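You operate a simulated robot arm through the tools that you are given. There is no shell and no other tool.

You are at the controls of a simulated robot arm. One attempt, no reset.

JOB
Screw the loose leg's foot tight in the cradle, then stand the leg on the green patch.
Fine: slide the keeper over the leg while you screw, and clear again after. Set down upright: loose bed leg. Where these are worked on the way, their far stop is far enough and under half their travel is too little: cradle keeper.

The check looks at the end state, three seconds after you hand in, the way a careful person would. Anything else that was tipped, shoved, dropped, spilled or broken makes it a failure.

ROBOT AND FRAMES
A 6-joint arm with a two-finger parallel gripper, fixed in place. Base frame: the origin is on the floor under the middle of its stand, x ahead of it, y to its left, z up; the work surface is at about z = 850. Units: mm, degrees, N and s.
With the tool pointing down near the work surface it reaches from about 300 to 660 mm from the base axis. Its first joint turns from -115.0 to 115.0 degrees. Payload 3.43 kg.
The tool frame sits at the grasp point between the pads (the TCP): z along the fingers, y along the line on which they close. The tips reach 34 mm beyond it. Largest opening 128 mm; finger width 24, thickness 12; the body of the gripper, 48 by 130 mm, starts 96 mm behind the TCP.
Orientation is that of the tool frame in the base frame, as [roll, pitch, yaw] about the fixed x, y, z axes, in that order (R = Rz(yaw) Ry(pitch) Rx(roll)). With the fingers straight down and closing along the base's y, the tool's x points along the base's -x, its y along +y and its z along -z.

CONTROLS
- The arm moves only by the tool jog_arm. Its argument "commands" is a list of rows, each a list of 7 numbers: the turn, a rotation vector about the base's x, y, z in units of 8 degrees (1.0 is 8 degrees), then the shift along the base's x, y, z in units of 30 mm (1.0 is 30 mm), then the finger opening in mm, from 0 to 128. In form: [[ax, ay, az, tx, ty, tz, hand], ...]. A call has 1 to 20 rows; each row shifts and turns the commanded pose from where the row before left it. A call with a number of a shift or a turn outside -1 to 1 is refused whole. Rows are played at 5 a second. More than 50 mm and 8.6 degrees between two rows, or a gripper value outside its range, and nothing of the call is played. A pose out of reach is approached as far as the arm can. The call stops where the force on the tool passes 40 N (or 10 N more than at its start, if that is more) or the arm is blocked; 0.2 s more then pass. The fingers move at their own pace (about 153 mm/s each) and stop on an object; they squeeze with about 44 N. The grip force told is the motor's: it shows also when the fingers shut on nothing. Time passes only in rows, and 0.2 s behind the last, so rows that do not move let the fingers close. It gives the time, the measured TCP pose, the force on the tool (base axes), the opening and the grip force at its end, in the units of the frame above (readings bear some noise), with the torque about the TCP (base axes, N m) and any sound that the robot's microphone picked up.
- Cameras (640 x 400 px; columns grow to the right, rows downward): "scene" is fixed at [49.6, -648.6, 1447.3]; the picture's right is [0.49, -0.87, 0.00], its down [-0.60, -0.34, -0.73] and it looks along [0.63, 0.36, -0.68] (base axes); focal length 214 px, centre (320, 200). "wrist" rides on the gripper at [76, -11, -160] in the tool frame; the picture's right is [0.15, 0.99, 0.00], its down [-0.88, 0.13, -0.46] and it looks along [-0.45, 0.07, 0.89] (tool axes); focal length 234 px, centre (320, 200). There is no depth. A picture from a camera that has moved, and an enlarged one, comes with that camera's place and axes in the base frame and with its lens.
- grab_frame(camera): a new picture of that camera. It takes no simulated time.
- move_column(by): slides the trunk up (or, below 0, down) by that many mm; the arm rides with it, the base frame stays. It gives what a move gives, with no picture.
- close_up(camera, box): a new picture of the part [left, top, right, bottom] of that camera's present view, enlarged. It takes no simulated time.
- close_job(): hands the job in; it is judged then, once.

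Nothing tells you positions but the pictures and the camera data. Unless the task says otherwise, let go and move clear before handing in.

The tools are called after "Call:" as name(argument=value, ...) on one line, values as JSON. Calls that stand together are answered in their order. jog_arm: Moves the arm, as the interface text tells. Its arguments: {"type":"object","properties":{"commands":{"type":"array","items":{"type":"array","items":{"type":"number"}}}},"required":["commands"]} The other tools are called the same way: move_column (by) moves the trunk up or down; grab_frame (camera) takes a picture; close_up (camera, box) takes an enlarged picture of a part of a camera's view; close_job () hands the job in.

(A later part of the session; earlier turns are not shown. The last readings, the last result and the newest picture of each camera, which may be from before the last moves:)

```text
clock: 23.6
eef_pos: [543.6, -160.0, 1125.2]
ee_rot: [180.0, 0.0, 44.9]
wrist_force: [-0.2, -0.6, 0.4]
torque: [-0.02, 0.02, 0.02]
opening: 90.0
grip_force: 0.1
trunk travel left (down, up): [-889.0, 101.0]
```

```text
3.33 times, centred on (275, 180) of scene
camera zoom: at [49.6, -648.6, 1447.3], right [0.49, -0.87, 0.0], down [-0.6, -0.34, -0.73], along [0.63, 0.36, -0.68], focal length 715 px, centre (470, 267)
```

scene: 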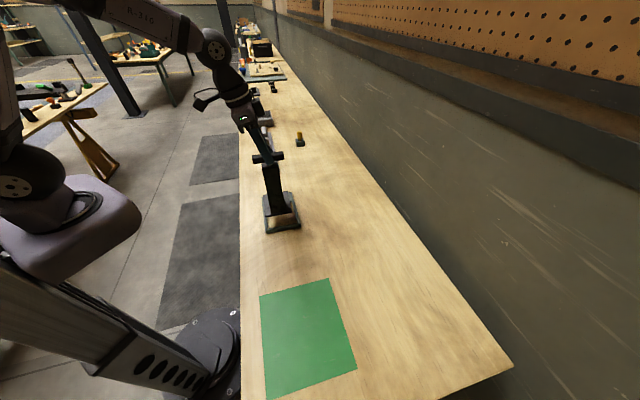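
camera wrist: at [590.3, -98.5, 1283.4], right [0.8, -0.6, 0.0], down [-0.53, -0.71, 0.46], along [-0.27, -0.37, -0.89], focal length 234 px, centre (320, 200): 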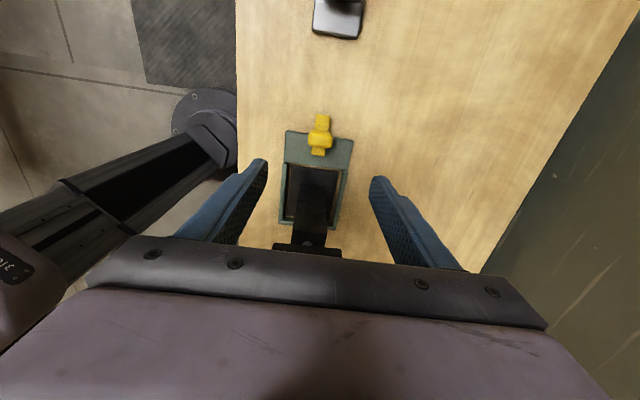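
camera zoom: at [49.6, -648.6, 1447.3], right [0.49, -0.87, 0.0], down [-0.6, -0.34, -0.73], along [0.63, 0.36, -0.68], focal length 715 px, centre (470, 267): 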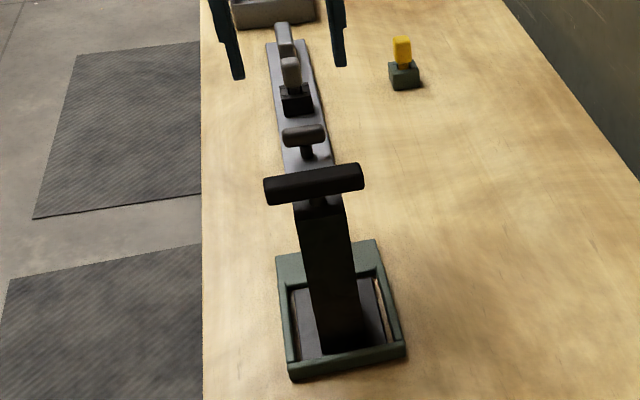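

Call:
close_up(camera="wrist", box=[270, 100, 370, 180])

Call:
close_up(camera="wrist", box=[270, 120, 370, 260])

```text
5.00 times, centred on (320, 140) of wrist
camera zoom: at [590.3, -98.5, 1283.4], right [0.8, -0.6, 0.0], down [-0.53, -0.71, 0.46], along [-0.27, -0.37, -0.89], focal length 1171 px, centre (320, 500)
```

zoom: 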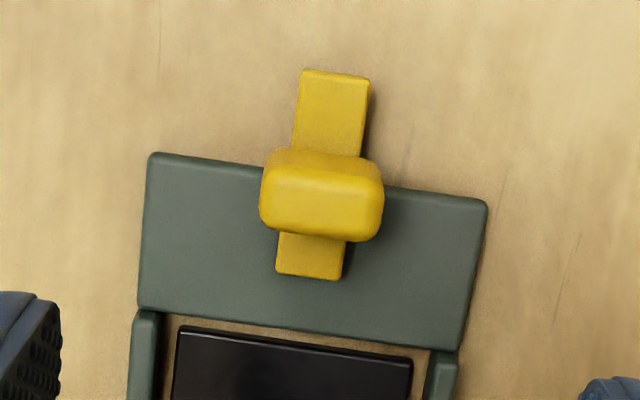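

```text
2.86 times, centred on (320, 190) of wrist
camera zoom: at [590.3, -98.5, 1283.4], right [0.8, -0.6, 0.0], down [-0.53, -0.71, 0.46], along [-0.27, -0.37, -0.89], focal length 669 px, centre (320, 229)
```

zoom: 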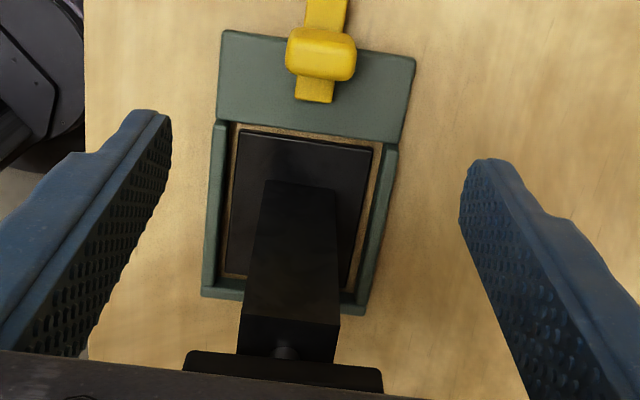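

The keeper knob is centred at about n=500.5, t=264, spanning about z=875–918, and its bar's inner end is at t=227. I'll tilt the tool 12° away from the leg and descend around the knob.

Call:
jog_arm(commands=[[-0.53, 0.53, 0, -0.026, -0.097, 0, 80], [-0.53, 0.53, 0, -0.026, -0.097, 0, 80], [0, 0, 0, 0, 0, -0.9, 80], [0, 0, 0, 0, 0, -0.9, 80], [0, 0, 0, 0, 0, -0.9, 80], [0, 0, 0, 0, 0, -0.9, 80], [0, 0, 0, 0, 0, -0.9, 70], [0, 0, 0, 0, 0, -0.8, 70], [0, 0, 0, 0, 0, 0, 70]])

Call:
grab_frame(camera="wrist")

Call:
close_up(camera="scene", box=[225, 120, 325, 240])

```text
clock: 25.6
eef_pos: [542.7, -165.6, 963.7]
ee_rot: [179.9, 11.9, 45.0]
wrist_force: [-0.8, 1.2, -0.4]
torque: [-0.03, 0.01, -0.02]
opening: 70.1
grip_force: 0.2
trunk travel left (down, up): [-889.0, 101.0]
```

```text
taken
camera wrist: at [611.2, -80.8, 1104.4], right [0.8, -0.6, -0.03], down [-0.45, -0.63, 0.63], along [-0.39, -0.49, -0.78], focal length 234 px, centre (320, 200)
```

wrist: 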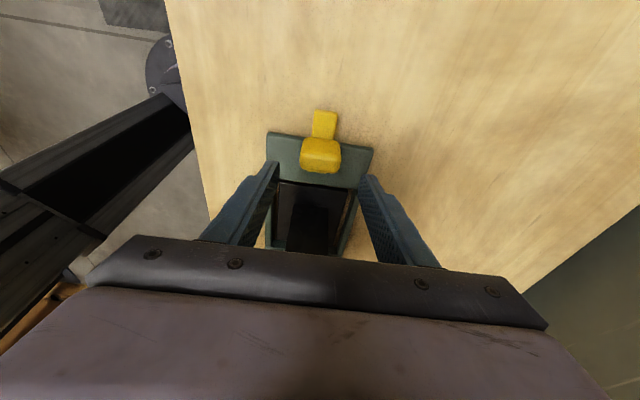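

```text
3.33 times, centred on (275, 180) of scene
camera zoom: at [49.6, -648.6, 1447.3], right [0.49, -0.87, 0.0], down [-0.6, -0.34, -0.73], along [0.63, 0.36, -0.68], focal length 715 px, centre (470, 267)
```

zoom: 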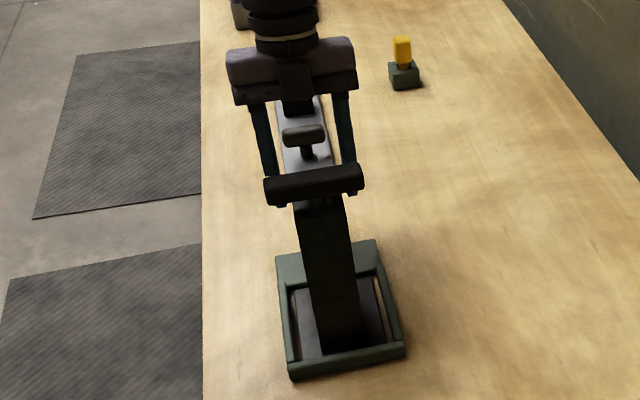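

The position agrees with the new view. I'll descend to z≈905 and close on the knob.

Call:
jog_arm(commands=[[0, 0, 0, 0, 0, -0.65, 70], [0, 0, 0, 0, 0, -0.65, 70], [0, 0, 0, 0, 0, -0.65, 70], [0, 0, 0, 0, 0, 0, 70]])

Call:
close_up(camera="wrist", box=[220, 80, 420, 260])

```text
clock: 26.6
eef_pos: [541.6, -163.8, 906.1]
ee_rot: [179.9, 11.9, 44.9]
wrist_force: [-0.2, 0.3, 0.2]
torque: [0.01, -0.03, -0.01]
opening: 69.7
grip_force: 0.0
trunk travel left (down, up): [-889.0, 101.0]
```

```text
2.22 times, centred on (320, 170) of wrist
camera zoom: at [610.3, -80.0, 1045.9], right [0.8, -0.6, -0.03], down [-0.45, -0.63, 0.63], along [-0.39, -0.49, -0.78], focal length 520 px, centre (320, 267)
```

zoom: 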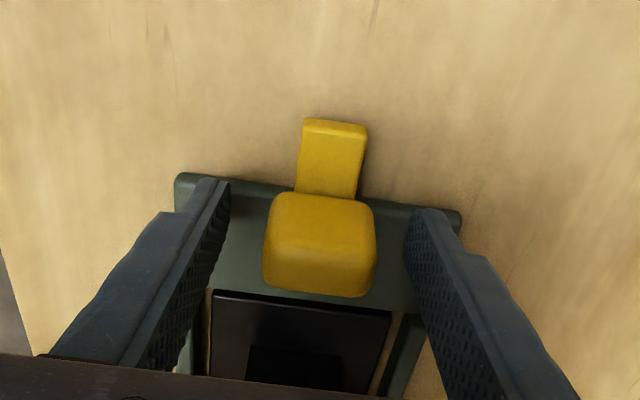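

Call:
jog_arm(commands=[[0, 0, 0, 0, 0, 0, 50], [0, 0, 0, 0, 0, 0, 42], [0, 0, 0, 0, 0, 0, 30], [0, 0, 0, 0, 0, 0, 20], [0, 0, 0, 0, 0, 0, 20]])

Call:
close_up(camera="wrist", box=[220, 80, 420, 260])

```text
clock: 27.8
eef_pos: [542.1, -164.1, 906.0]
ee_rot: [-179.9, 12.0, 45.0]
wrist_force: [1.7, -1.3, 0.2]
torque: [-0.06, -0.04, 0.08]
opening: 39.9
grip_force: 45.2
trunk travel left (down, up): [-889.0, 101.0]
```

```text
2.22 times, centred on (320, 170) of wrist
camera zoom: at [610.7, -80.4, 1045.8], right [0.8, -0.6, -0.03], down [-0.45, -0.63, 0.63], along [-0.39, -0.49, -0.78], focal length 520 px, centre (320, 267)
```

zoom: 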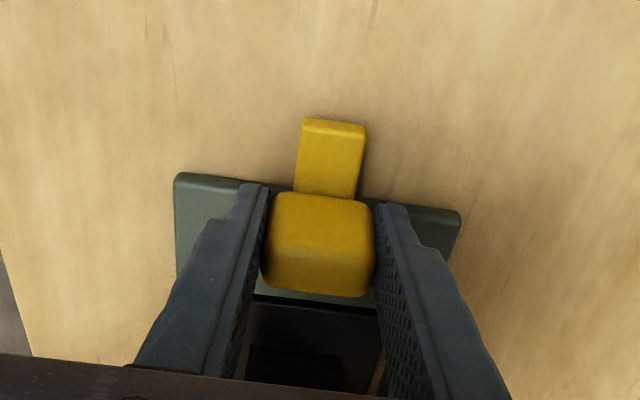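

I have a firm grip on the knob (40 mm). I'll slide it toward the leg (-t) in small steps, watching force.

Call:
jog_arm(commands=[[0, 0, 0, -0.118, -0.118, 0, 20], [0, 0, 0, -0.118, -0.118, 0, 20], [0, 0, 0, -0.118, -0.118, 0, 20], [0, 0, 0, 0, 0, 0, 20]])

Call:
close_up(camera="wrist", box=[220, 80, 420, 260])

Call:
close_up(camera="scene", box=[245, 140, 325, 240])

```text
clock: 28.8
eef_pos: [532.6, -175.9, 905.7]
ee_rot: [180.0, 12.0, 45.0]
wrist_force: [-4.6, 3.8, -6.9]
torque: [0.53, -1.4, 0.16]
opening: 39.5
grip_force: 45.2
trunk travel left (down, up): [-889.0, 101.0]
```

```text
2.22 times, centred on (320, 170) of wrist
camera zoom: at [599.9, -91.7, 1045.8], right [0.8, -0.6, -0.03], down [-0.45, -0.63, 0.63], along [-0.4, -0.49, -0.78], focal length 520 px, centre (320, 267)
```

zoom: 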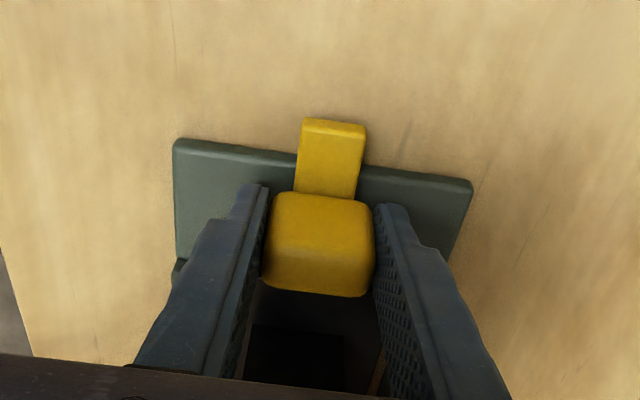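

```text
4.00 times, centred on (285, 190) of scene
camera zoom: at [49.6, -648.6, 1447.3], right [0.49, -0.87, 0.0], down [-0.6, -0.34, -0.73], along [0.63, 0.36, -0.68], focal length 858 px, centre (460, 240)
```

zoom: 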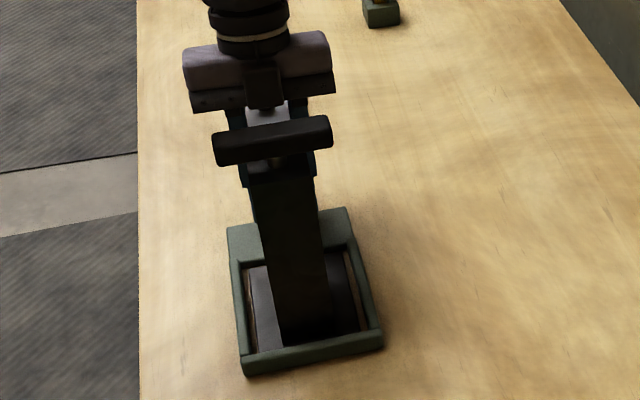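

The keeper slides and the cradle stays put. I'll continue.

Call:
jog_arm(commands=[[0, 0, 0, -0.118, -0.118, 0, 20], [0, 0, 0, -0.118, -0.118, 0, 20], [0, 0, 0, -0.118, -0.118, 0, 20], [0, 0, 0, -0.118, -0.118, 0, 20], [0, 0, 0, 0, 0, 0, 20]])

Call:
close_up(camera="wrist", box=[220, 80, 420, 260])

Call:
close_up(camera="scene", box=[245, 140, 325, 240])

```text
clock: 30.0
eef_pos: [517.2, -190.9, 905.6]
ee_rot: [-179.9, 12.1, 45.0]
wrist_force: [-9.9, 6.4, -12.5]
torque: [0.15, -0.84, 0.04]
opening: 40.0
grip_force: 44.4
trunk travel left (down, up): [-889.0, 101.0]
```

```text
2.22 times, centred on (320, 170) of wrist
camera zoom: at [585.7, -106.1, 1045.6], right [0.8, -0.6, -0.03], down [-0.45, -0.63, 0.63], along [-0.4, -0.49, -0.78], focal length 520 px, centre (320, 267)
```

zoom: 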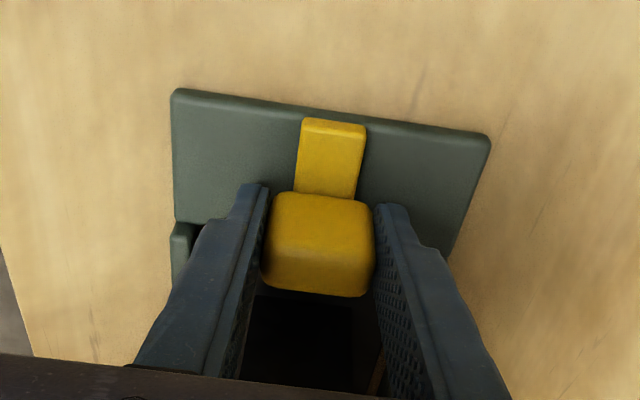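

```text
4.00 times, centred on (285, 190) of scene
camera zoom: at [49.6, -648.6, 1447.3], right [0.49, -0.87, 0.0], down [-0.6, -0.34, -0.73], along [0.63, 0.36, -0.68], focal length 858 px, centre (460, 240)
```

zoom: 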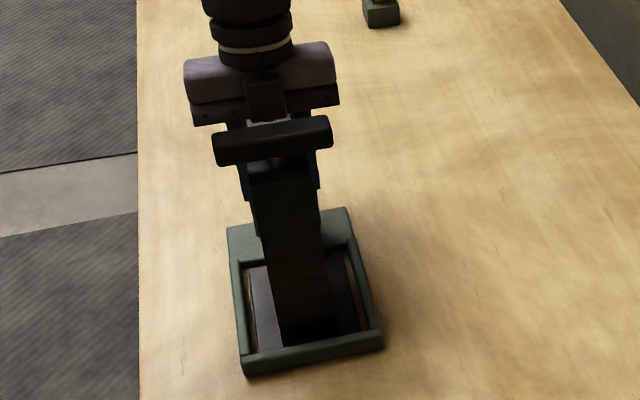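

Side force is building slightly (about 11 N in -n), so I'll relieve that while continuing to slide in small steps toward the stop.

Call:
jog_arm(commands=[[0, 0, 0, -0.115, -0.073, -0.012, 20], [0, 0, 0, -0.105, -0.083, -0.012, 20], [0, 0, 0, -0.101, -0.087, 0, 20], [0, 0, 0, 0, 0, 0, 20]])

```text
clock: 31.0
eef_pos: [513.9, -194.0, 905.4]
ee_rot: [179.7, 11.8, 44.8]
wrist_force: [12.4, 24.1, 1.1]
torque: [0.58, 1.04, 0.11]
opening: 39.6
grip_force: 45.2
trunk travel left (down, up): [-889.0, 101.0]
```

Call:
close_up(camera="wrist", box=[220, 80, 420, 260])

Call:
close_up(camera="scene", box=[245, 140, 325, 240])

```text
2.22 times, centred on (320, 170) of wrist
camera zoom: at [580.8, -109.3, 1046.3], right [0.8, -0.6, -0.02], down [-0.45, -0.63, 0.63], along [-0.39, -0.49, -0.78], focal length 520 px, centre (320, 267)
```

zoom: 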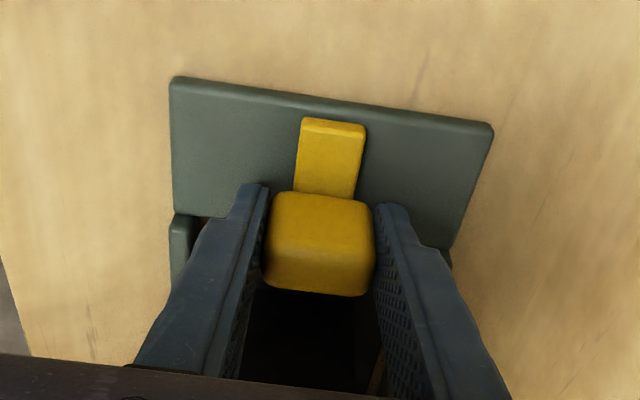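

```text
4.00 times, centred on (285, 190) of scene
camera zoom: at [49.6, -648.6, 1447.3], right [0.49, -0.87, 0.0], down [-0.6, -0.34, -0.73], along [0.63, 0.36, -0.68], focal length 858 px, centre (460, 240)
```

zoom: 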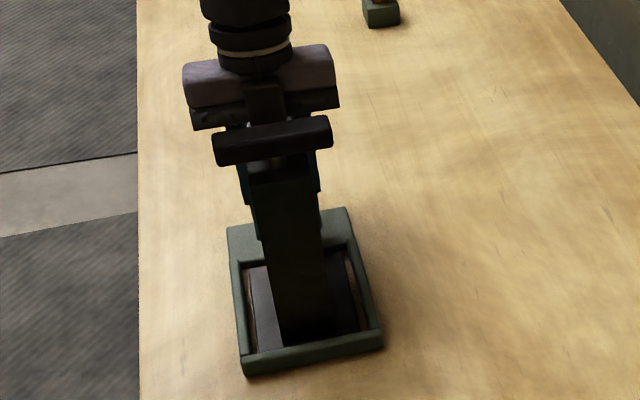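

The force is now about 26 N against the motion, with the keeper about 41 mm along and overlapping the foot plate. That is the far stop. I'll relieve the push, open, and rise clear.

Call:
jog_arm(commands=[[0, 0, 0, 0.047, 0.095, 0, 20], [0, 0, 0, 0.047, 0.094, 0, 20], [0, 0, 0, 0, 0, 0, 20], [0, 0, 0, 0, 0, 0, 50], [0, 0, 0, 0, 0, 0, 70], [0, 0, 0, 0, 0, 0, 70]])

Call:
close_up(camera="wrist", box=[220, 80, 420, 260])

```text
clock: 32.4
eef_pos: [511.4, -191.9, 904.7]
ee_rot: [-179.8, 12.0, 44.9]
wrist_force: [0.5, 0.3, 0.4]
torque: [0.0, 0.01, -0.01]
opening: 70.0
grip_force: 0.1
trunk travel left (down, up): [-889.0, 101.0]
```

```text
2.22 times, centred on (320, 170) of wrist
camera zoom: at [579.5, -108.1, 1044.4], right [0.8, -0.6, -0.03], down [-0.45, -0.63, 0.63], along [-0.4, -0.49, -0.78], focal length 520 px, centre (320, 267)
```

zoom: 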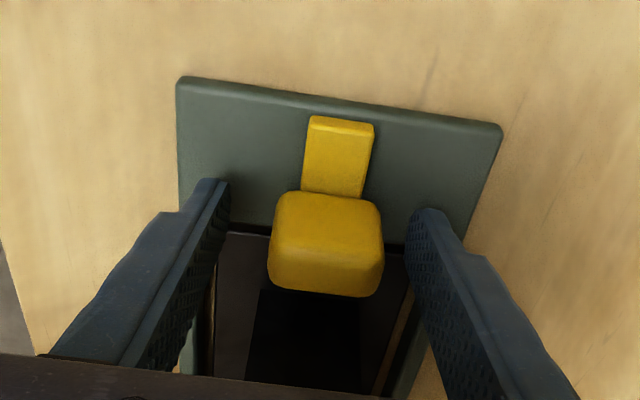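

The keeper lies over the foot plate. I'll rise well clear, bring the tool back to vertical, and measure the T-bar from here.

Call:
jog_arm(commands=[[0, 0, 0, 0, 0, 0.5, 70], [0, 0, 0, 0, 0, 0.9, 80], [0, 0, 0, 0, 0, 1.0, 90], [0, 0, 0, 0, 0, 1.0, 100], [0, 0, 0, 0, 0, 1.0, 100], [0, 0, 0, 0, 0, 1.0, 100], [0, 0, 0, 0, 0, 1.0, 100], [0, 0, 0, 0, 0, 1.0, 100], [0.53, -0.53, 0, 0, 0, 0.3, 100], [0.53, -0.53, 0, 0, 0, 0, 100], [0, 0, 0, 0, 0, 0, 100]])

Call:
grab_frame(camera="wrist")

Call:
close_up(camera="scene", box=[245, 140, 325, 240])

```text
clock: 34.8
eef_pos: [511.3, -192.9, 1136.6]
ee_rot: [179.9, -0.1, 45.1]
wrist_force: [-0.3, -0.1, 0.2]
torque: [-0.01, 0.01, -0.02]
opening: 100.2
grip_force: 0.1
trunk travel left (down, up): [-889.0, 101.0]
```

```text
taken
camera wrist: at [557.1, -131.3, 1295.9], right [0.8, -0.6, 0.0], down [-0.53, -0.71, 0.45], along [-0.27, -0.37, -0.89], focal length 234 px, centre (320, 200)
```

wrist: 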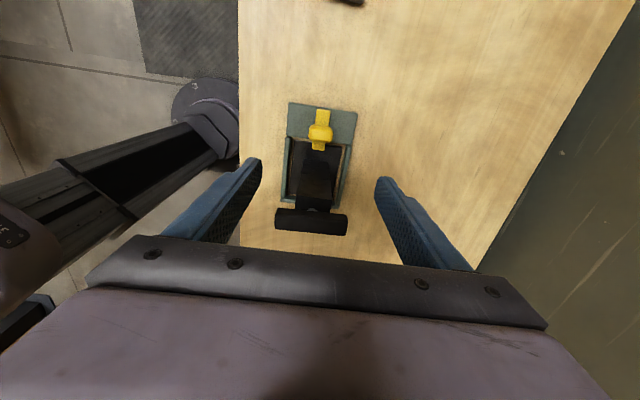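

```text
4.00 times, centred on (285, 190) of scene
camera zoom: at [49.6, -648.6, 1447.3], right [0.49, -0.87, 0.0], down [-0.6, -0.34, -0.73], along [0.63, 0.36, -0.68], focal length 858 px, centre (460, 240)
```

zoom: 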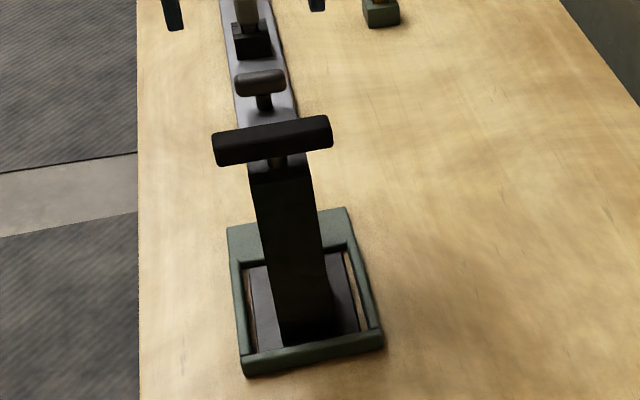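

Call:
close_up(camera="wrist", box=[265, 95, 365, 245])

Call:
close_up(camera="scene", box=[265, 160, 305, 200])

```text
2.67 times, centred on (315, 170) of wrist
camera zoom: at [557.1, -131.3, 1295.9], right [0.8, -0.6, 0.0], down [-0.53, -0.71, 0.45], along [-0.27, -0.37, -0.89], focal length 624 px, centre (333, 280)
```

zoom: 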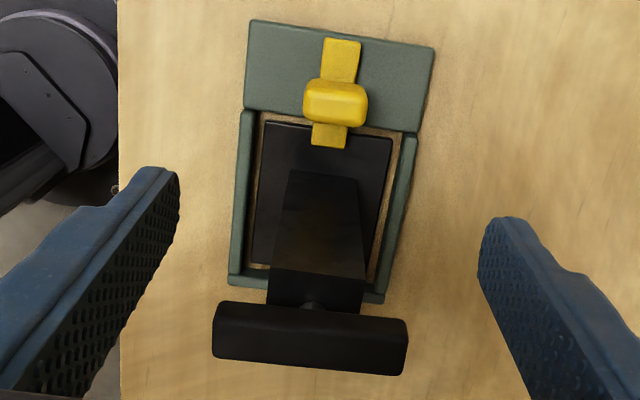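

```text
10.00 times, centred on (285, 180) of scene
camera zoom: at [49.6, -648.6, 1447.3], right [0.49, -0.87, 0.0], down [-0.6, -0.34, -0.73], along [0.63, 0.36, -0.68], focal length 2145 px, centre (670, 400)
```

zoom: 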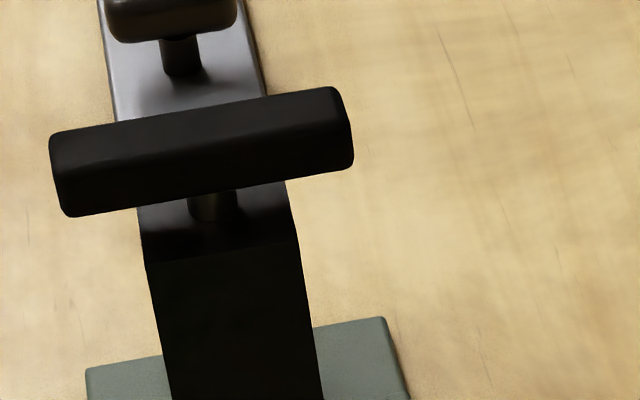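

The T-bar is centred at n≈500.5, t≈140, running about 1.5° off the bench normal, and the keeper overlaps the foot plate. I'll turn back to yaw 136° above the bar.

Call:
jog_arm(commands=[[0, 0, 0.948, -0.162, -0.1725, 0, 90], [0, 0, 0.948, -0.162, -0.1725, 0, 80], [0, 0, 0.948, -0.162, -0.1725, 0, 70], [0, 0, 0.948, -0.162, -0.1725, 0, 70], [0, 0, 0.948, -0.162, -0.1725, 0, 70], [0, 0, 0.948, -0.162, -0.1725, 0, 70], [0, 0, 0.948, -0.162, -0.1725, 0, 70], [0, 0, 0.948, -0.162, -0.1725, 0, 70], [0, 0, 0.948, -0.162, -0.1725, 0, 70], [0, 0, 0.948, -0.162, -0.1725, 0, 70], [0, 0, 0.948, -0.162, -0.1725, 0, 70], [0, 0, 0.948, -0.162, -0.1725, 0, 70], [0, 0, 0, 0, 0, -0.8, 70], [0, 0, 0, 0, 0, 0, 70]])

Call:
grab_frame(camera="wrist")

Call:
close_up(camera="scene", box=[245, 120, 325, 220])

```text
clock: 37.8
eef_pos: [452.7, -254.9, 1111.7]
ee_rot: [179.9, -0.1, 136.1]
wrist_force: [0.5, 0.3, 0.0]
torque: [0.04, -0.03, 0.01]
opening: 70.1
grip_force: 0.1
trunk travel left (down, up): [-889.0, 101.0]
```

```text
taken
camera wrist: at [391.1, -210.3, 1271.6], right [0.58, 0.81, 0.0], down [0.72, -0.52, 0.46], along [0.37, -0.27, -0.89], focal length 234 px, centre (320, 200)
```

wrist: 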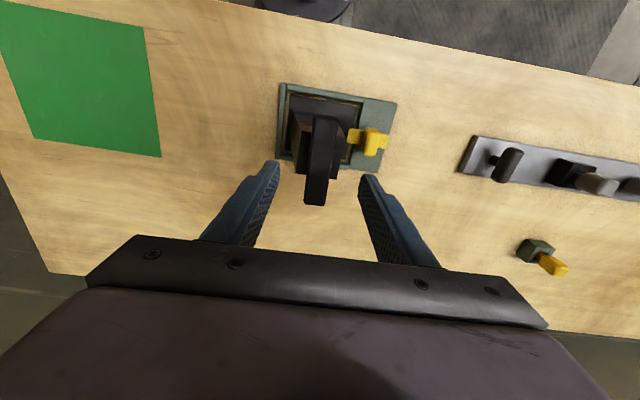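

```text
4.00 times, centred on (285, 170) of scene
camera zoom: at [49.6, -648.6, 1447.3], right [0.49, -0.87, 0.0], down [-0.6, -0.34, -0.73], along [0.63, 0.36, -0.68], focal length 858 px, centre (460, 320)
```

zoom: 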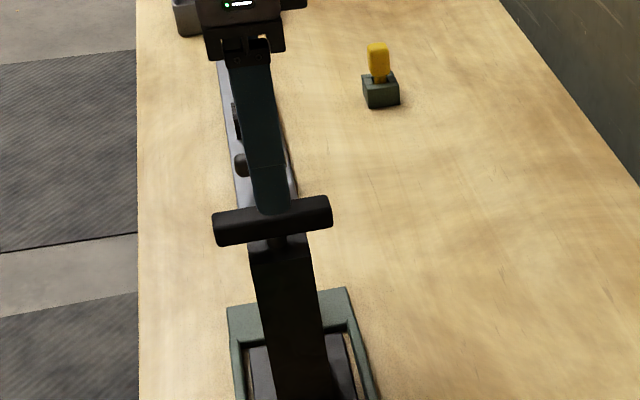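

Call:
jog_arm(commands=[[0, 0, 0, 0, 0, -0.6, 70], [0, 0, 0, 0, 0, -0.6, 60], [0, 0, 0, 0, 0, -0.36, 50], [0, 0, 0, 0, 0, 0, 50]])

Call:
close_up(camera="scene", box=[265, 150, 305, 200])

Call:
close_up(camera="wrist", box=[220, 60, 420, 260])

```text
clock: 38.8
eef_pos: [453.0, -255.3, 1066.5]
ee_rot: [-179.9, 0.0, 136.0]
wrist_force: [-0.3, -0.7, 0.1]
torque: [-0.02, -0.01, -0.04]
opening: 49.9
grip_force: 0.0
trunk travel left (down, up): [-889.0, 101.0]
```

```text
8.00 times, centred on (285, 175) of scene
camera zoom: at [49.6, -648.6, 1447.3], right [0.49, -0.87, 0.0], down [-0.6, -0.34, -0.73], along [0.63, 0.36, -0.68], focal length 1716 px, centre (600, 400)
```

zoom: 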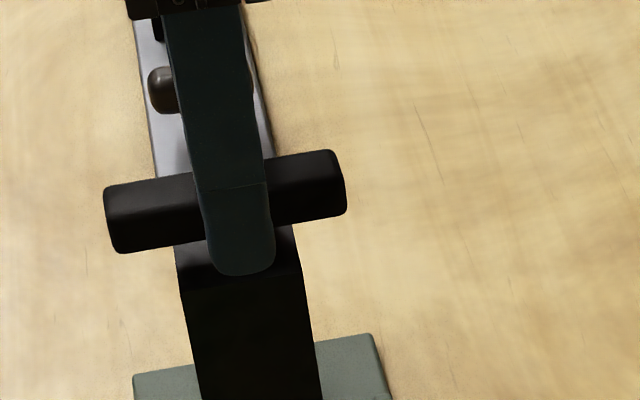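

```text
2.00 times, centred on (320, 160) of wrist
camera zoom: at [391.3, -211.2, 1225.3], right [0.58, 0.81, 0.0], down [0.72, -0.52, 0.46], along [0.37, -0.27, -0.89], focal length 468 px, centre (320, 280)
```

zoom: 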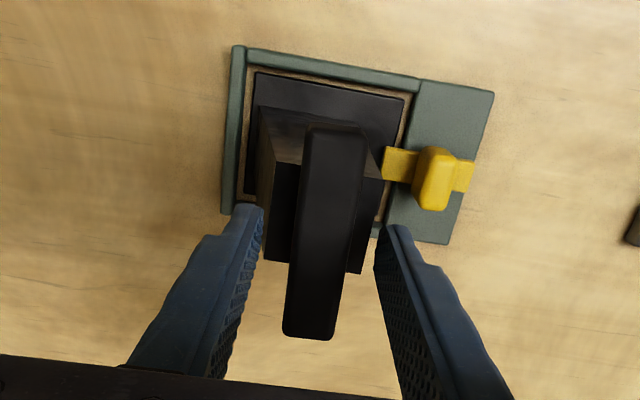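

The fingers straddle the bar. I'll close and start turning clockwise in small steps to feel the torque.

Call:
jog_arm(commands=[[0, 0, 0, 0, 0, 0, 30], [0, 0, 0, 0, 0, 0, 15], [0, 0, 0, 0, 0, 0, 5], [0, 0, 0, 0, 0, 0, 5]])

Call:
jog_arm(commands=[[0, 0, -0.75, 0, 0, 0, 5], [0, 0, -0.75, 0, 0, 0, 5], [0, 0, 0, 0, 0, 0, 5]])

Call:
close_up(camera="scene", box=[245, 140, 325, 240])

Call:
close_up(camera="wrist", box=[220, 60, 420, 260])

```text
clock: 39.8
eef_pos: [453.6, -256.7, 1065.3]
ee_rot: [180.0, 0.0, 135.9]
wrist_force: [0.1, 0.8, 0.0]
torque: [-0.02, -0.03, 0.0]
opening: 23.5
grip_force: 43.5
trunk travel left (down, up): [-889.0, 101.0]
```

```text
clock: 40.6
eef_pos: [454.3, -255.7, 1066.4]
ee_rot: [-180.0, 0.1, 123.9]
wrist_force: [1.7, -0.5, 3.2]
torque: [0.0, 0.02, 0.03]
opening: 23.3
grip_force: 44.1
trunk travel left (down, up): [-889.0, 101.0]
```

```text
4.00 times, centred on (285, 190) of scene
camera zoom: at [49.6, -648.6, 1447.3], right [0.49, -0.87, 0.0], down [-0.6, -0.34, -0.73], along [0.63, 0.36, -0.68], focal length 858 px, centre (460, 240)
```

zoom: 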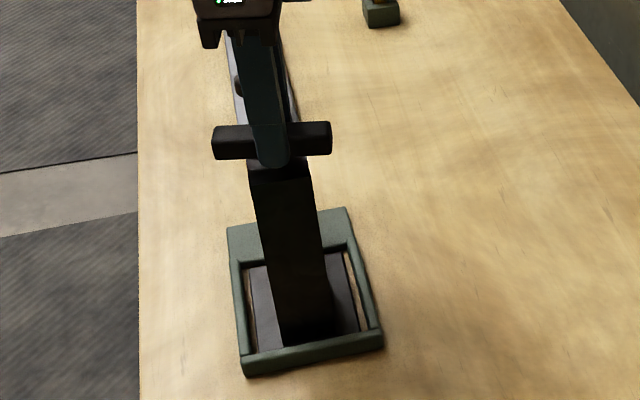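

```text
2.00 times, centred on (320, 160) of wrist
camera zoom: at [401.4, -199.2, 1225.2], right [0.74, 0.67, 0.0], down [0.6, -0.66, 0.46], along [0.31, -0.34, -0.89], focal length 468 px, centre (320, 280)
```

zoom: 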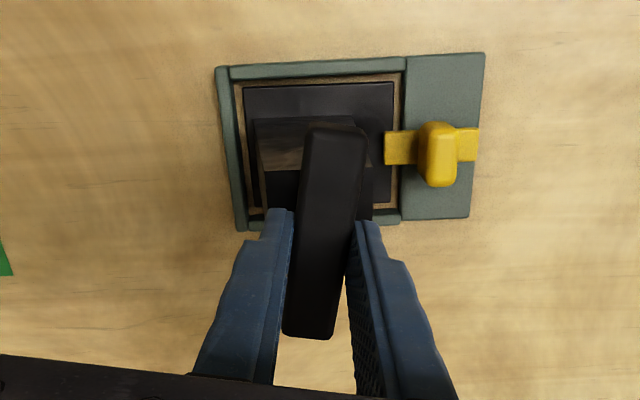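

The T-bar turns freely with the gripper while the leg stays put. I'll keep turning clockwise.

Call:
jog_arm(commands=[[0, 0, -0.95, 0, 0, 0, 5], [0, 0, -0.95, 0, 0, 0, 5], [0, 0, -0.95, 0, 0, 0, 5], [0, 0, -0.95, 0, 0, 0, 5], [0, 0, -0.95, 0, 0, 0, 5], [0, 0, -0.95, 0, 0, 0, 5], [0, 0, 0, 0, 0, 0, 5]])

```text
clock: 42.2
eef_pos: [451.5, -254.4, 1066.7]
ee_rot: [180.0, -0.1, 78.2]
wrist_force: [-5.8, -1.9, 7.3]
torque: [-0.11, 0.24, 0.03]
opening: 23.5
grip_force: 44.4
trunk travel left (down, up): [-889.0, 101.0]
```

Call:
close_up(camera="scene", box=[265, 150, 305, 200])

Call:
close_up(camera="wrist", box=[220, 60, 420, 260])

```text
8.00 times, centred on (285, 175) of scene
camera zoom: at [49.6, -648.6, 1447.3], right [0.49, -0.87, 0.0], down [-0.6, -0.34, -0.73], along [0.63, 0.36, -0.68], focal length 1716 px, centre (600, 400)
```

zoom: 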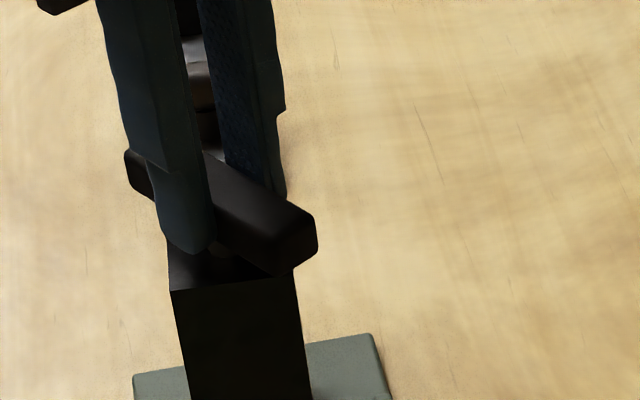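

```text
2.00 times, centred on (320, 160) of wrist
camera zoom: at [454.8, -177.8, 1225.4], right [1.0, -0.06, 0.0], down [-0.05, -0.89, 0.46], along [-0.03, -0.45, -0.89], focal length 468 px, centre (320, 280)
```

zoom: 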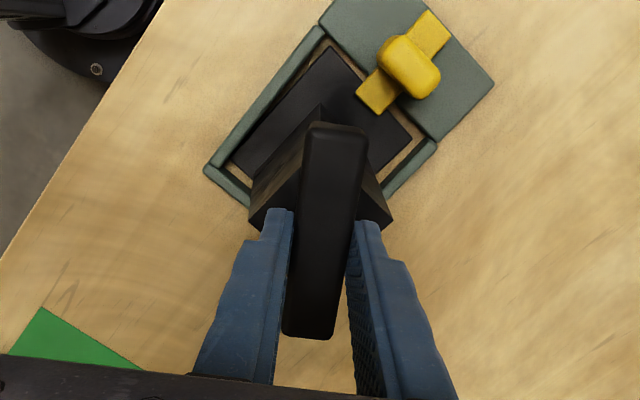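

Call:
close_up(camera="wrist", box=[270, 60, 390, 140])

Call:
close_up(camera="scene", box=[265, 185, 305, 240])

```text
5.00 times, centred on (330, 100) of wrist
camera zoom: at [454.8, -177.8, 1225.4], right [1.0, -0.06, 0.0], down [-0.05, -0.89, 0.46], along [-0.03, -0.45, -0.89], focal length 1171 px, centre (270, 700)
```

zoom: 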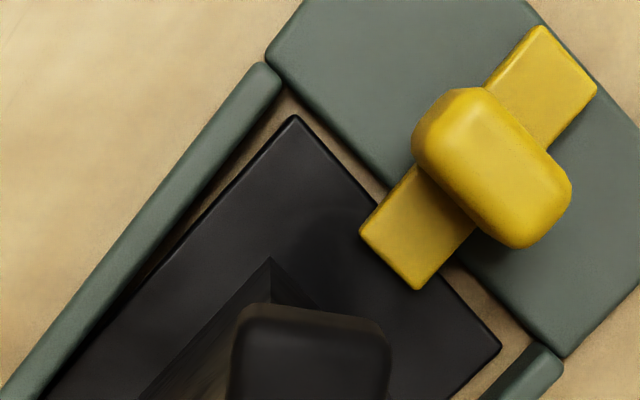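

```text
7.27 times, centred on (285, 212) of scene
camera zoom: at [49.6, -648.6, 1447.3], right [0.49, -0.87, 0.0], down [-0.6, -0.34, -0.73], along [0.63, 0.36, -0.68], focal length 1560 px, centre (574, 109)
```

zoom: 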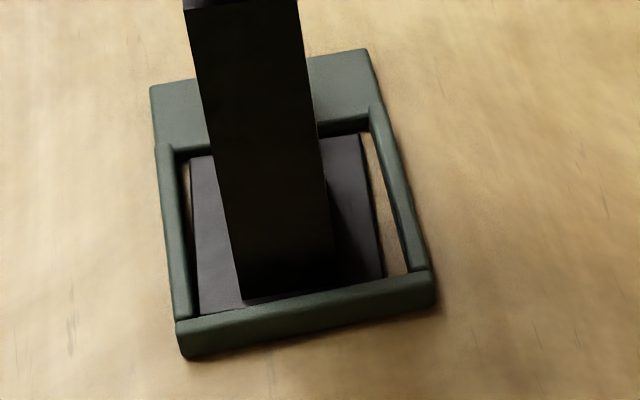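

The leg turned about 3° and settled against the cradle walls as expected. The upward force on the tool grew to +7 N, though, which suggests clockwise may be raising the bar. I'll go back to the starting angle and compare.

Call:
jog_arm(commands=[[0, 0, 0.95, 0, 0, 0, 5], [0, 0, 0.95, 0, 0, 0, 5], [0, 0, 0.95, 0, 0, 0, 5], [0, 0, 0, 0, 0, 0, 5]])

Call:
jog_arm(commands=[[0, 0, 0.95, 0, 0, 0, 5], [0, 0, 0.95, 0, 0, 0, 5], [0, 0, 0.95, 0, 0, 0, 5], [0, 0, 0.75, 0, 0, 0, 5], [0, 0, 0, 0, 0, 0, 5]])

Call:
close_up(camera="scene", box=[265, 150, 305, 200])

```text
clock: 43.2
eef_pos: [453.1, -254.2, 1066.3]
ee_rot: [179.9, 0.1, 101.4]
wrist_force: [0.2, -2.8, 3.8]
torque: [0.07, 0.04, 0.02]
opening: 23.4
grip_force: 44.2
trunk travel left (down, up): [-889.0, 101.0]
```

```text
clock: 44.4
eef_pos: [452.9, -253.2, 1064.9]
ee_rot: [180.0, -0.1, 130.0]
wrist_force: [3.6, 2.1, 3.9]
torque: [0.22, -0.29, -0.01]
opening: 23.2
grip_force: 43.8
trunk travel left (down, up): [-889.0, 101.0]
```

```text
8.00 times, centred on (285, 175) of scene
camera zoom: at [49.6, -648.6, 1447.3], right [0.49, -0.87, 0.0], down [-0.6, -0.34, -0.73], along [0.63, 0.36, -0.68], focal length 1716 px, centre (600, 400)
```

zoom: 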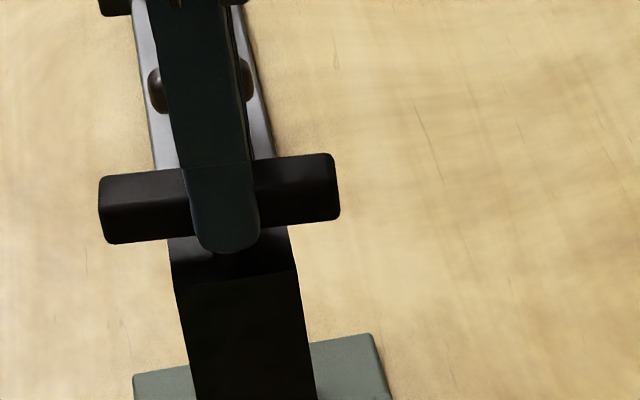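

The change on reversal was only a few newtons, so it's not decisive. I'll regrip to zero the forces and make one longer clockwise stroke.

Call:
jog_arm(commands=[[0, 0, 0, 0, 0, 0, 45], [0, 0, 0, 0, 0, 0, 45], [0, 0, 0, 0, 0, 0, 20], [0, 0, 0, 0, 0, 0, 5], [0, 0, 0, 0, 0, 0, 5], [0, 0, 0, 0, 0, 0, 5]])

Call:
jog_arm(commands=[[0, 0, -0.95, 0, 0, 0, 5], [0, 0, -0.95, 0, 0, 0, 5], [0, 0, -0.95, 0, 0, 0, 5], [0, 0, -0.95, 0, 0, 0, 5], [0, 0, -0.95, 0, 0, 0, 5], [0, 0, -0.95, 0, 0, 0, 5], [0, 0, -0.95, 0, 0, 0, 5], [0, 0, -0.95, 0, 0, 0, 5], [0, 0, -0.95, 0, 0, 0, 5], [0, 0, -0.95, 0, 0, 0, 5], [0, 0, 0, 0, 0, 0, 5]])

Call:
jog_arm(commands=[[0, 0, -0.95, 0, 0, 0, 5], [0, 0, -0.95, 0, 0, 0, 5], [0, 0, -0.95, 0, 0, 0, 5], [0, 0, -0.95, 0, 0, 0, 5], [0, 0, -0.95, 0, 0, 0, 5], [0, 0, -0.95, 0, 0, 0, 5], [0, 0, -0.95, 0, 0, 0, 5], [0, 0, -0.95, 0, 0, 0, 5], [0, 0, 0, 0, 0, 0, 5]])

Call:
close_up(camera="scene", box=[245, 140, 325, 240])

Call:
grab_frame(camera="wrist")

```text
clock: 45.8
eef_pos: [452.5, -252.6, 1066.3]
ee_rot: [-180.0, 0.1, 129.9]
wrist_force: [0.6, 2.4, -0.8]
torque: [0.27, -0.06, 0.02]
opening: 23.5
grip_force: 44.3
trunk travel left (down, up): [-889.0, 101.0]
```

```text
clock: 48.2
eef_pos: [451.9, -253.4, 1065.8]
ee_rot: [180.0, 0.0, 53.8]
wrist_force: [-1.3, 2.6, -0.5]
torque: [0.28, 0.17, 0.02]
opening: 23.5
grip_force: 43.7
trunk travel left (down, up): [-889.0, 101.0]
```

```text
clock: 50.2
eef_pos: [452.4, -254.9, 1065.6]
ee_rot: [179.8, 0.2, -5.0]
wrist_force: [2.7, 1.2, 3.7]
torque: [0.59, 2.03, 8.7]
opening: 45.8
grip_force: 43.7
trunk travel left (down, up): [-889.0, 101.0]
```

```text
4.00 times, centred on (285, 190) of scene
camera zoom: at [49.6, -648.6, 1447.3], right [0.49, -0.87, 0.0], down [-0.6, -0.34, -0.73], along [0.63, 0.36, -0.68], focal length 858 px, centre (460, 240)
```

zoom: 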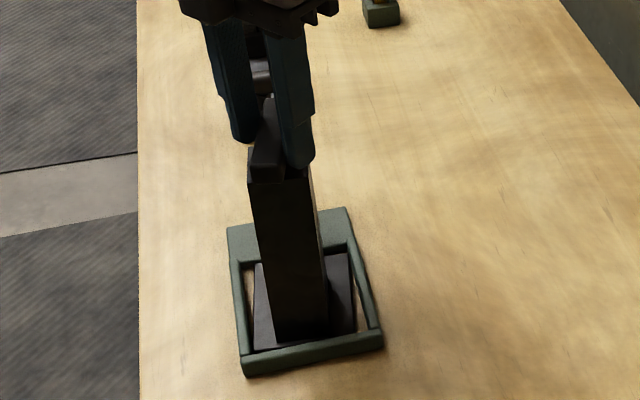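

```text
taken
camera wrist: at [528.6, -249.2, 1224.7], right [0.06, -1.0, 0.0], down [-0.89, -0.05, 0.46], along [-0.46, -0.03, -0.89], focal length 234 px, centre (320, 200)
```

wrist: 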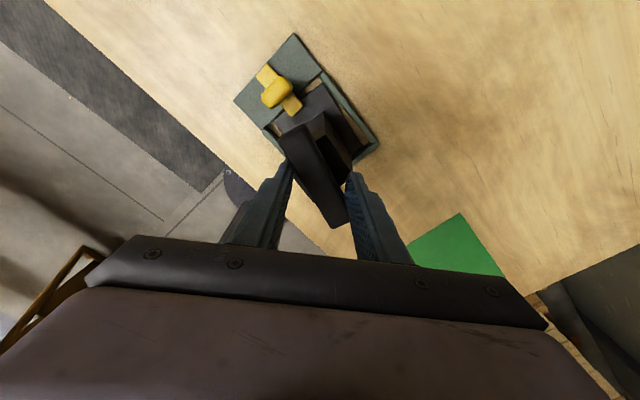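

The bar stopped turning somewhere past yaw 54°: torque reached 8.7 N·m and the fingers wedged open, so it came tight going clockwise. I'll back the gripper off carefully until it lies flat on the bar again.

Call:
jog_arm(commands=[[0, 0, 0.95, 0, 0, 0, 5], [0, 0, 0.95, 0, 0, 0, 5], [0, 0, 0, 0, 0, 0, 5]])

Call:
close_up(camera="wrist", box=[220, 20, 420, 260])

```text
clock: 51.0
eef_pos: [452.2, -253.5, 1066.0]
ee_rot: [-180.0, 0.0, 8.3]
wrist_force: [0.8, 4.1, -0.4]
torque: [0.84, -0.25, 0.74]
opening: 40.2
grip_force: 44.3
trunk travel left (down, up): [-889.0, 101.0]
```

```text
1.67 times, centred on (320, 140) of wrist
camera zoom: at [526.6, -232.1, 1225.0], right [0.29, -0.96, 0.0], down [-0.85, -0.26, 0.45], along [-0.44, -0.13, -0.89], focal length 390 px, centre (320, 300)
```

zoom: 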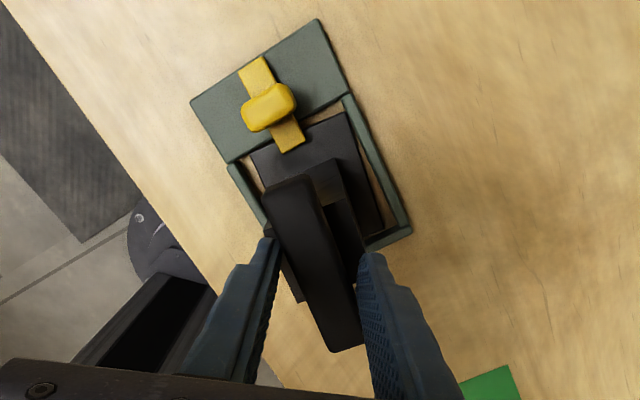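

Call:
jog_arm(commands=[[0, 0, 0.8, 0, 0, 0, 5], [0, 0, 0, 0, 0, 0, 5]])

Call:
jog_arm(commands=[[0, 0, 0.8, 0, 0, 0, 5], [0, 0, 0, 0, 0, 0, 5]])

Call:
close_up(camera="wrist", box=[220, 20, 420, 260])

```text
clock: 51.6
eef_pos: [451.7, -254.7, 1065.3]
ee_rot: [-179.9, -0.1, 14.7]
wrist_force: [-0.9, 2.4, -0.2]
torque: [0.14, 0.01, 0.66]
opening: 35.4
grip_force: 43.7
trunk travel left (down, up): [-889.0, 101.0]
```

```text
clock: 52.2
eef_pos: [452.4, -255.0, 1066.1]
ee_rot: [-180.0, 0.0, 21.2]
wrist_force: [0.4, 2.4, 0.4]
torque: [0.03, 0.01, 0.57]
opening: 31.6
grip_force: 43.8
trunk travel left (down, up): [-889.0, 101.0]
```

```text
1.67 times, centred on (320, 140) of wrist
camera zoom: at [519.3, -216.4, 1225.0], right [0.49, -0.87, 0.0], down [-0.77, -0.44, 0.46], along [-0.4, -0.23, -0.89], focal length 390 px, centre (320, 300)
```

zoom: 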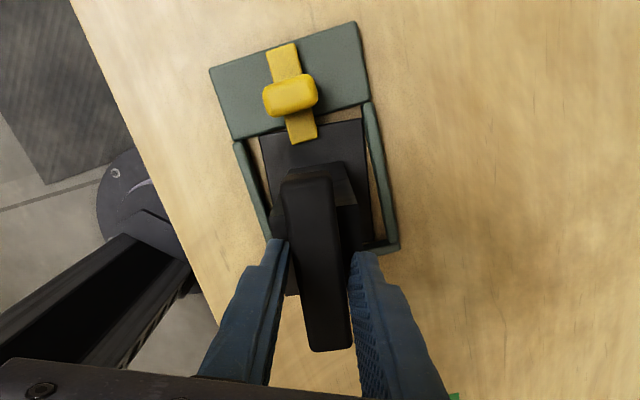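

The bar now lies flat for a gripper yaw of about 38°, so it turned about 95° clockwise and hit a hard stop. Before trusting that, I'll align flat at 38°, regrip, and apply a short clockwise test turn.

Call:
jog_arm(commands=[[0, 0, 0, 0, 0, 0, 60], [0, 0, 0, 0, 0, 0, 60], [0, 0, 0.9, 0, 0, 0, 60], [0, 0, 0.9, 0, 0, 0, 60], [0, 0, 0, 0, 0, 0, 60]])

Call:
close_up(camera="wrist", box=[220, 20, 420, 260])

Call:
close_up(camera="scene", box=[255, 150, 315, 240])

```text
clock: 53.4
eef_pos: [452.0, -254.4, 1065.2]
ee_rot: [-180.0, 0.0, 35.7]
wrist_force: [0.2, 0.9, -0.4]
torque: [-0.03, 0.0, 0.0]
opening: 59.9
grip_force: 0.1
trunk travel left (down, up): [-889.0, 101.0]
```

```text
1.67 times, centred on (320, 140) of wrist
camera zoom: at [507.8, -201.1, 1224.5], right [0.7, -0.72, 0.0], down [-0.64, -0.62, 0.46], along [-0.33, -0.32, -0.89], focal length 390 px, centre (320, 300)
```

zoom: 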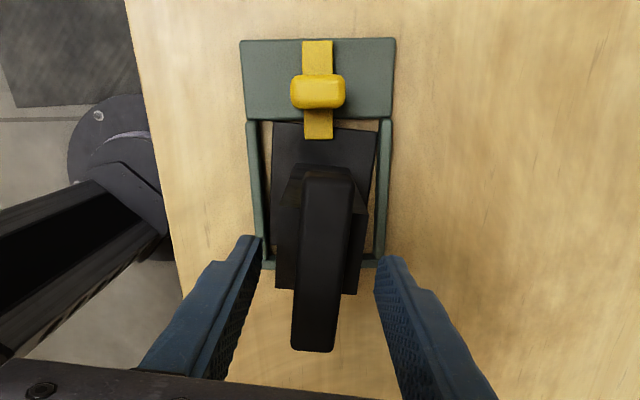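

```text
4.44 times, centred on (285, 195) of scene
camera zoom: at [49.6, -648.6, 1447.3], right [0.49, -0.87, 0.0], down [-0.6, -0.34, -0.73], along [0.63, 0.36, -0.68], focal length 953 px, centre (476, 222)
```

zoom: 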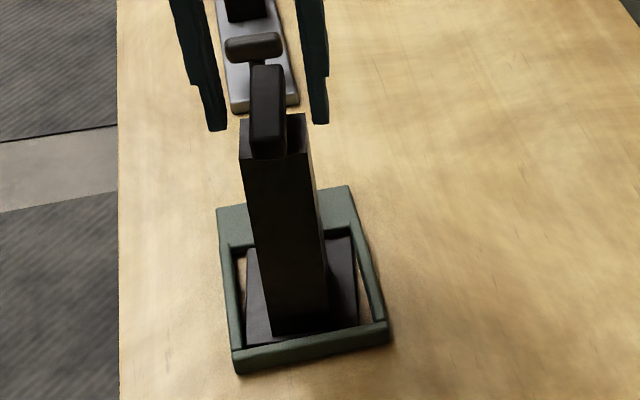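

The bar now lies nearly along the bench, turned about 90° relative to the leg. I'll grip it flat and apply a gentle tightening test.

Call:
jog_arm(commands=[[0, 0, 0.25, 0, 0, 0, 45], [0, 0, 0, 0, 0, 0, 30], [0, 0, 0, 0, 0, 0, 15], [0, 0, 0, 0, 0, 0, 5], [0, 0, 0, 0, 0, 0, 5]])

Call:
jog_arm(commands=[[0, 0, -0.4, 0, 0, 0, 5], [0, 0, -0.4, 0, 0, 0, 5], [0, 0, 0, 0, 0, 0, 5]])

Call:
close_up(camera="wrist", box=[220, 20, 420, 260])

```text
clock: 54.6
eef_pos: [453.0, -255.5, 1064.9]
ee_rot: [180.0, 0.0, 37.6]
wrist_force: [-0.5, 1.3, -0.9]
torque: [0.04, 0.02, 0.41]
opening: 23.4
grip_force: 43.7
trunk travel left (down, up): [-889.0, 101.0]
```

```text
clock: 55.4
eef_pos: [452.2, -254.7, 1065.3]
ee_rot: [179.8, 0.0, 31.3]
wrist_force: [-3.1, -0.8, 2.7]
torque: [-0.34, 0.37, 1.91]
opening: 25.5
grip_force: 44.3
trunk travel left (down, up): [-889.0, 101.0]
```

```text
1.67 times, centred on (320, 140) of wrist
camera zoom: at [511.7, -204.9, 1225.1], right [0.64, -0.77, 0.0], down [-0.68, -0.57, 0.46], along [-0.35, -0.29, -0.89], focal length 390 px, centre (320, 300)
```

zoom: 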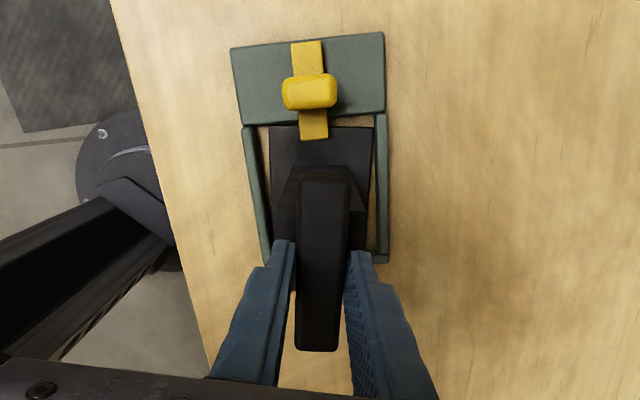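

The torque climbs to 1.9 N·m at once and the bar no longer turns relative to the leg, so it is tight. I'll ease the twist off (staying slightly on the tightening side), open, and rise.

Call:
jog_arm(commands=[[0, 0, 0.3, 0, 0, 0, 5], [0, 0, 0.3, 0, 0, 0, 5], [0, 0, 0, 0, 0, 0, 5]])

Call:
jog_arm(commands=[[0, 0, 0, 0, 0, 0, 40], [0, 0, 0, 0, 0, 0, 60], [0, 0, 0, 0, 0, 0.3, 80], [0, 0, 0, 0, 0, 0.8, 80], [0, 0, 0, 0, 0, 1.0, 80], [0, 0, 0, 0, 0, 0.5, 80], [0, 0, 0, 0, 0, 0, 80]])

Call:
grab_frame(camera="wrist")

Call:
close_up(camera="scene", box=[255, 150, 315, 240])

```text
clock: 56.2
eef_pos: [453.4, -254.7, 1065.7]
ee_rot: [179.9, -0.1, 36.0]
wrist_force: [-0.7, -1.7, 1.4]
torque: [0.36, -0.2, 0.45]
opening: 24.1
grip_force: 44.0
trunk travel left (down, up): [-889.0, 101.0]
```

```text
clock: 57.8
eef_pos: [452.4, -253.6, 1144.8]
ee_rot: [-179.9, 0.0, 36.1]
wrist_force: [-0.7, 0.0, 0.1]
torque: [0.02, -0.01, 0.03]
opening: 80.1
grip_force: 0.0
trunk travel left (down, up): [-889.0, 101.0]
```

```text
taken
camera wrist: at [507.5, -200.8, 1303.7], right [0.7, -0.71, 0.0], down [-0.64, -0.62, 0.46], along [-0.33, -0.32, -0.89], focal length 234 px, centre (320, 200)
```

wrist: 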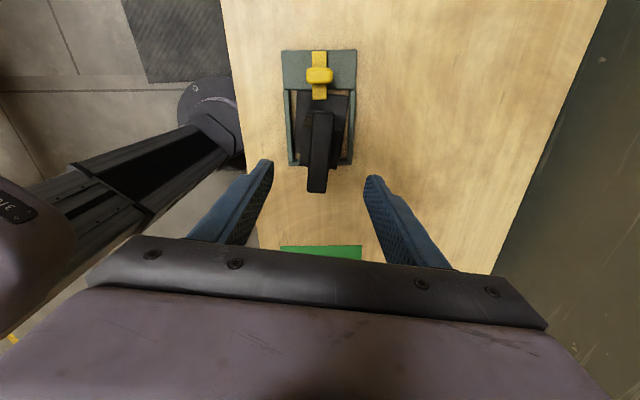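

```text
4.44 times, centred on (285, 195) of scene
camera zoom: at [49.6, -648.6, 1447.3], right [0.49, -0.87, 0.0], down [-0.6, -0.34, -0.73], along [0.63, 0.36, -0.68], focal length 953 px, centre (476, 222)
```

zoom: 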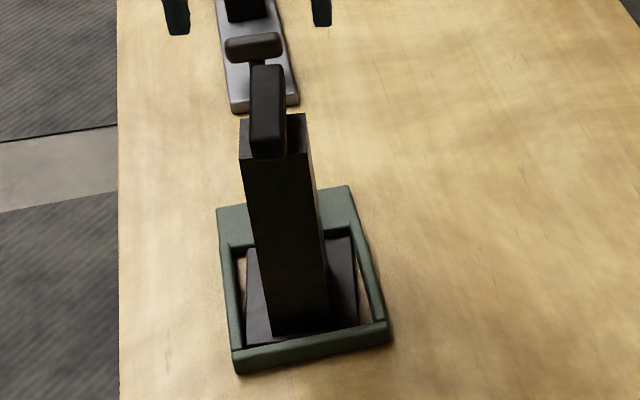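

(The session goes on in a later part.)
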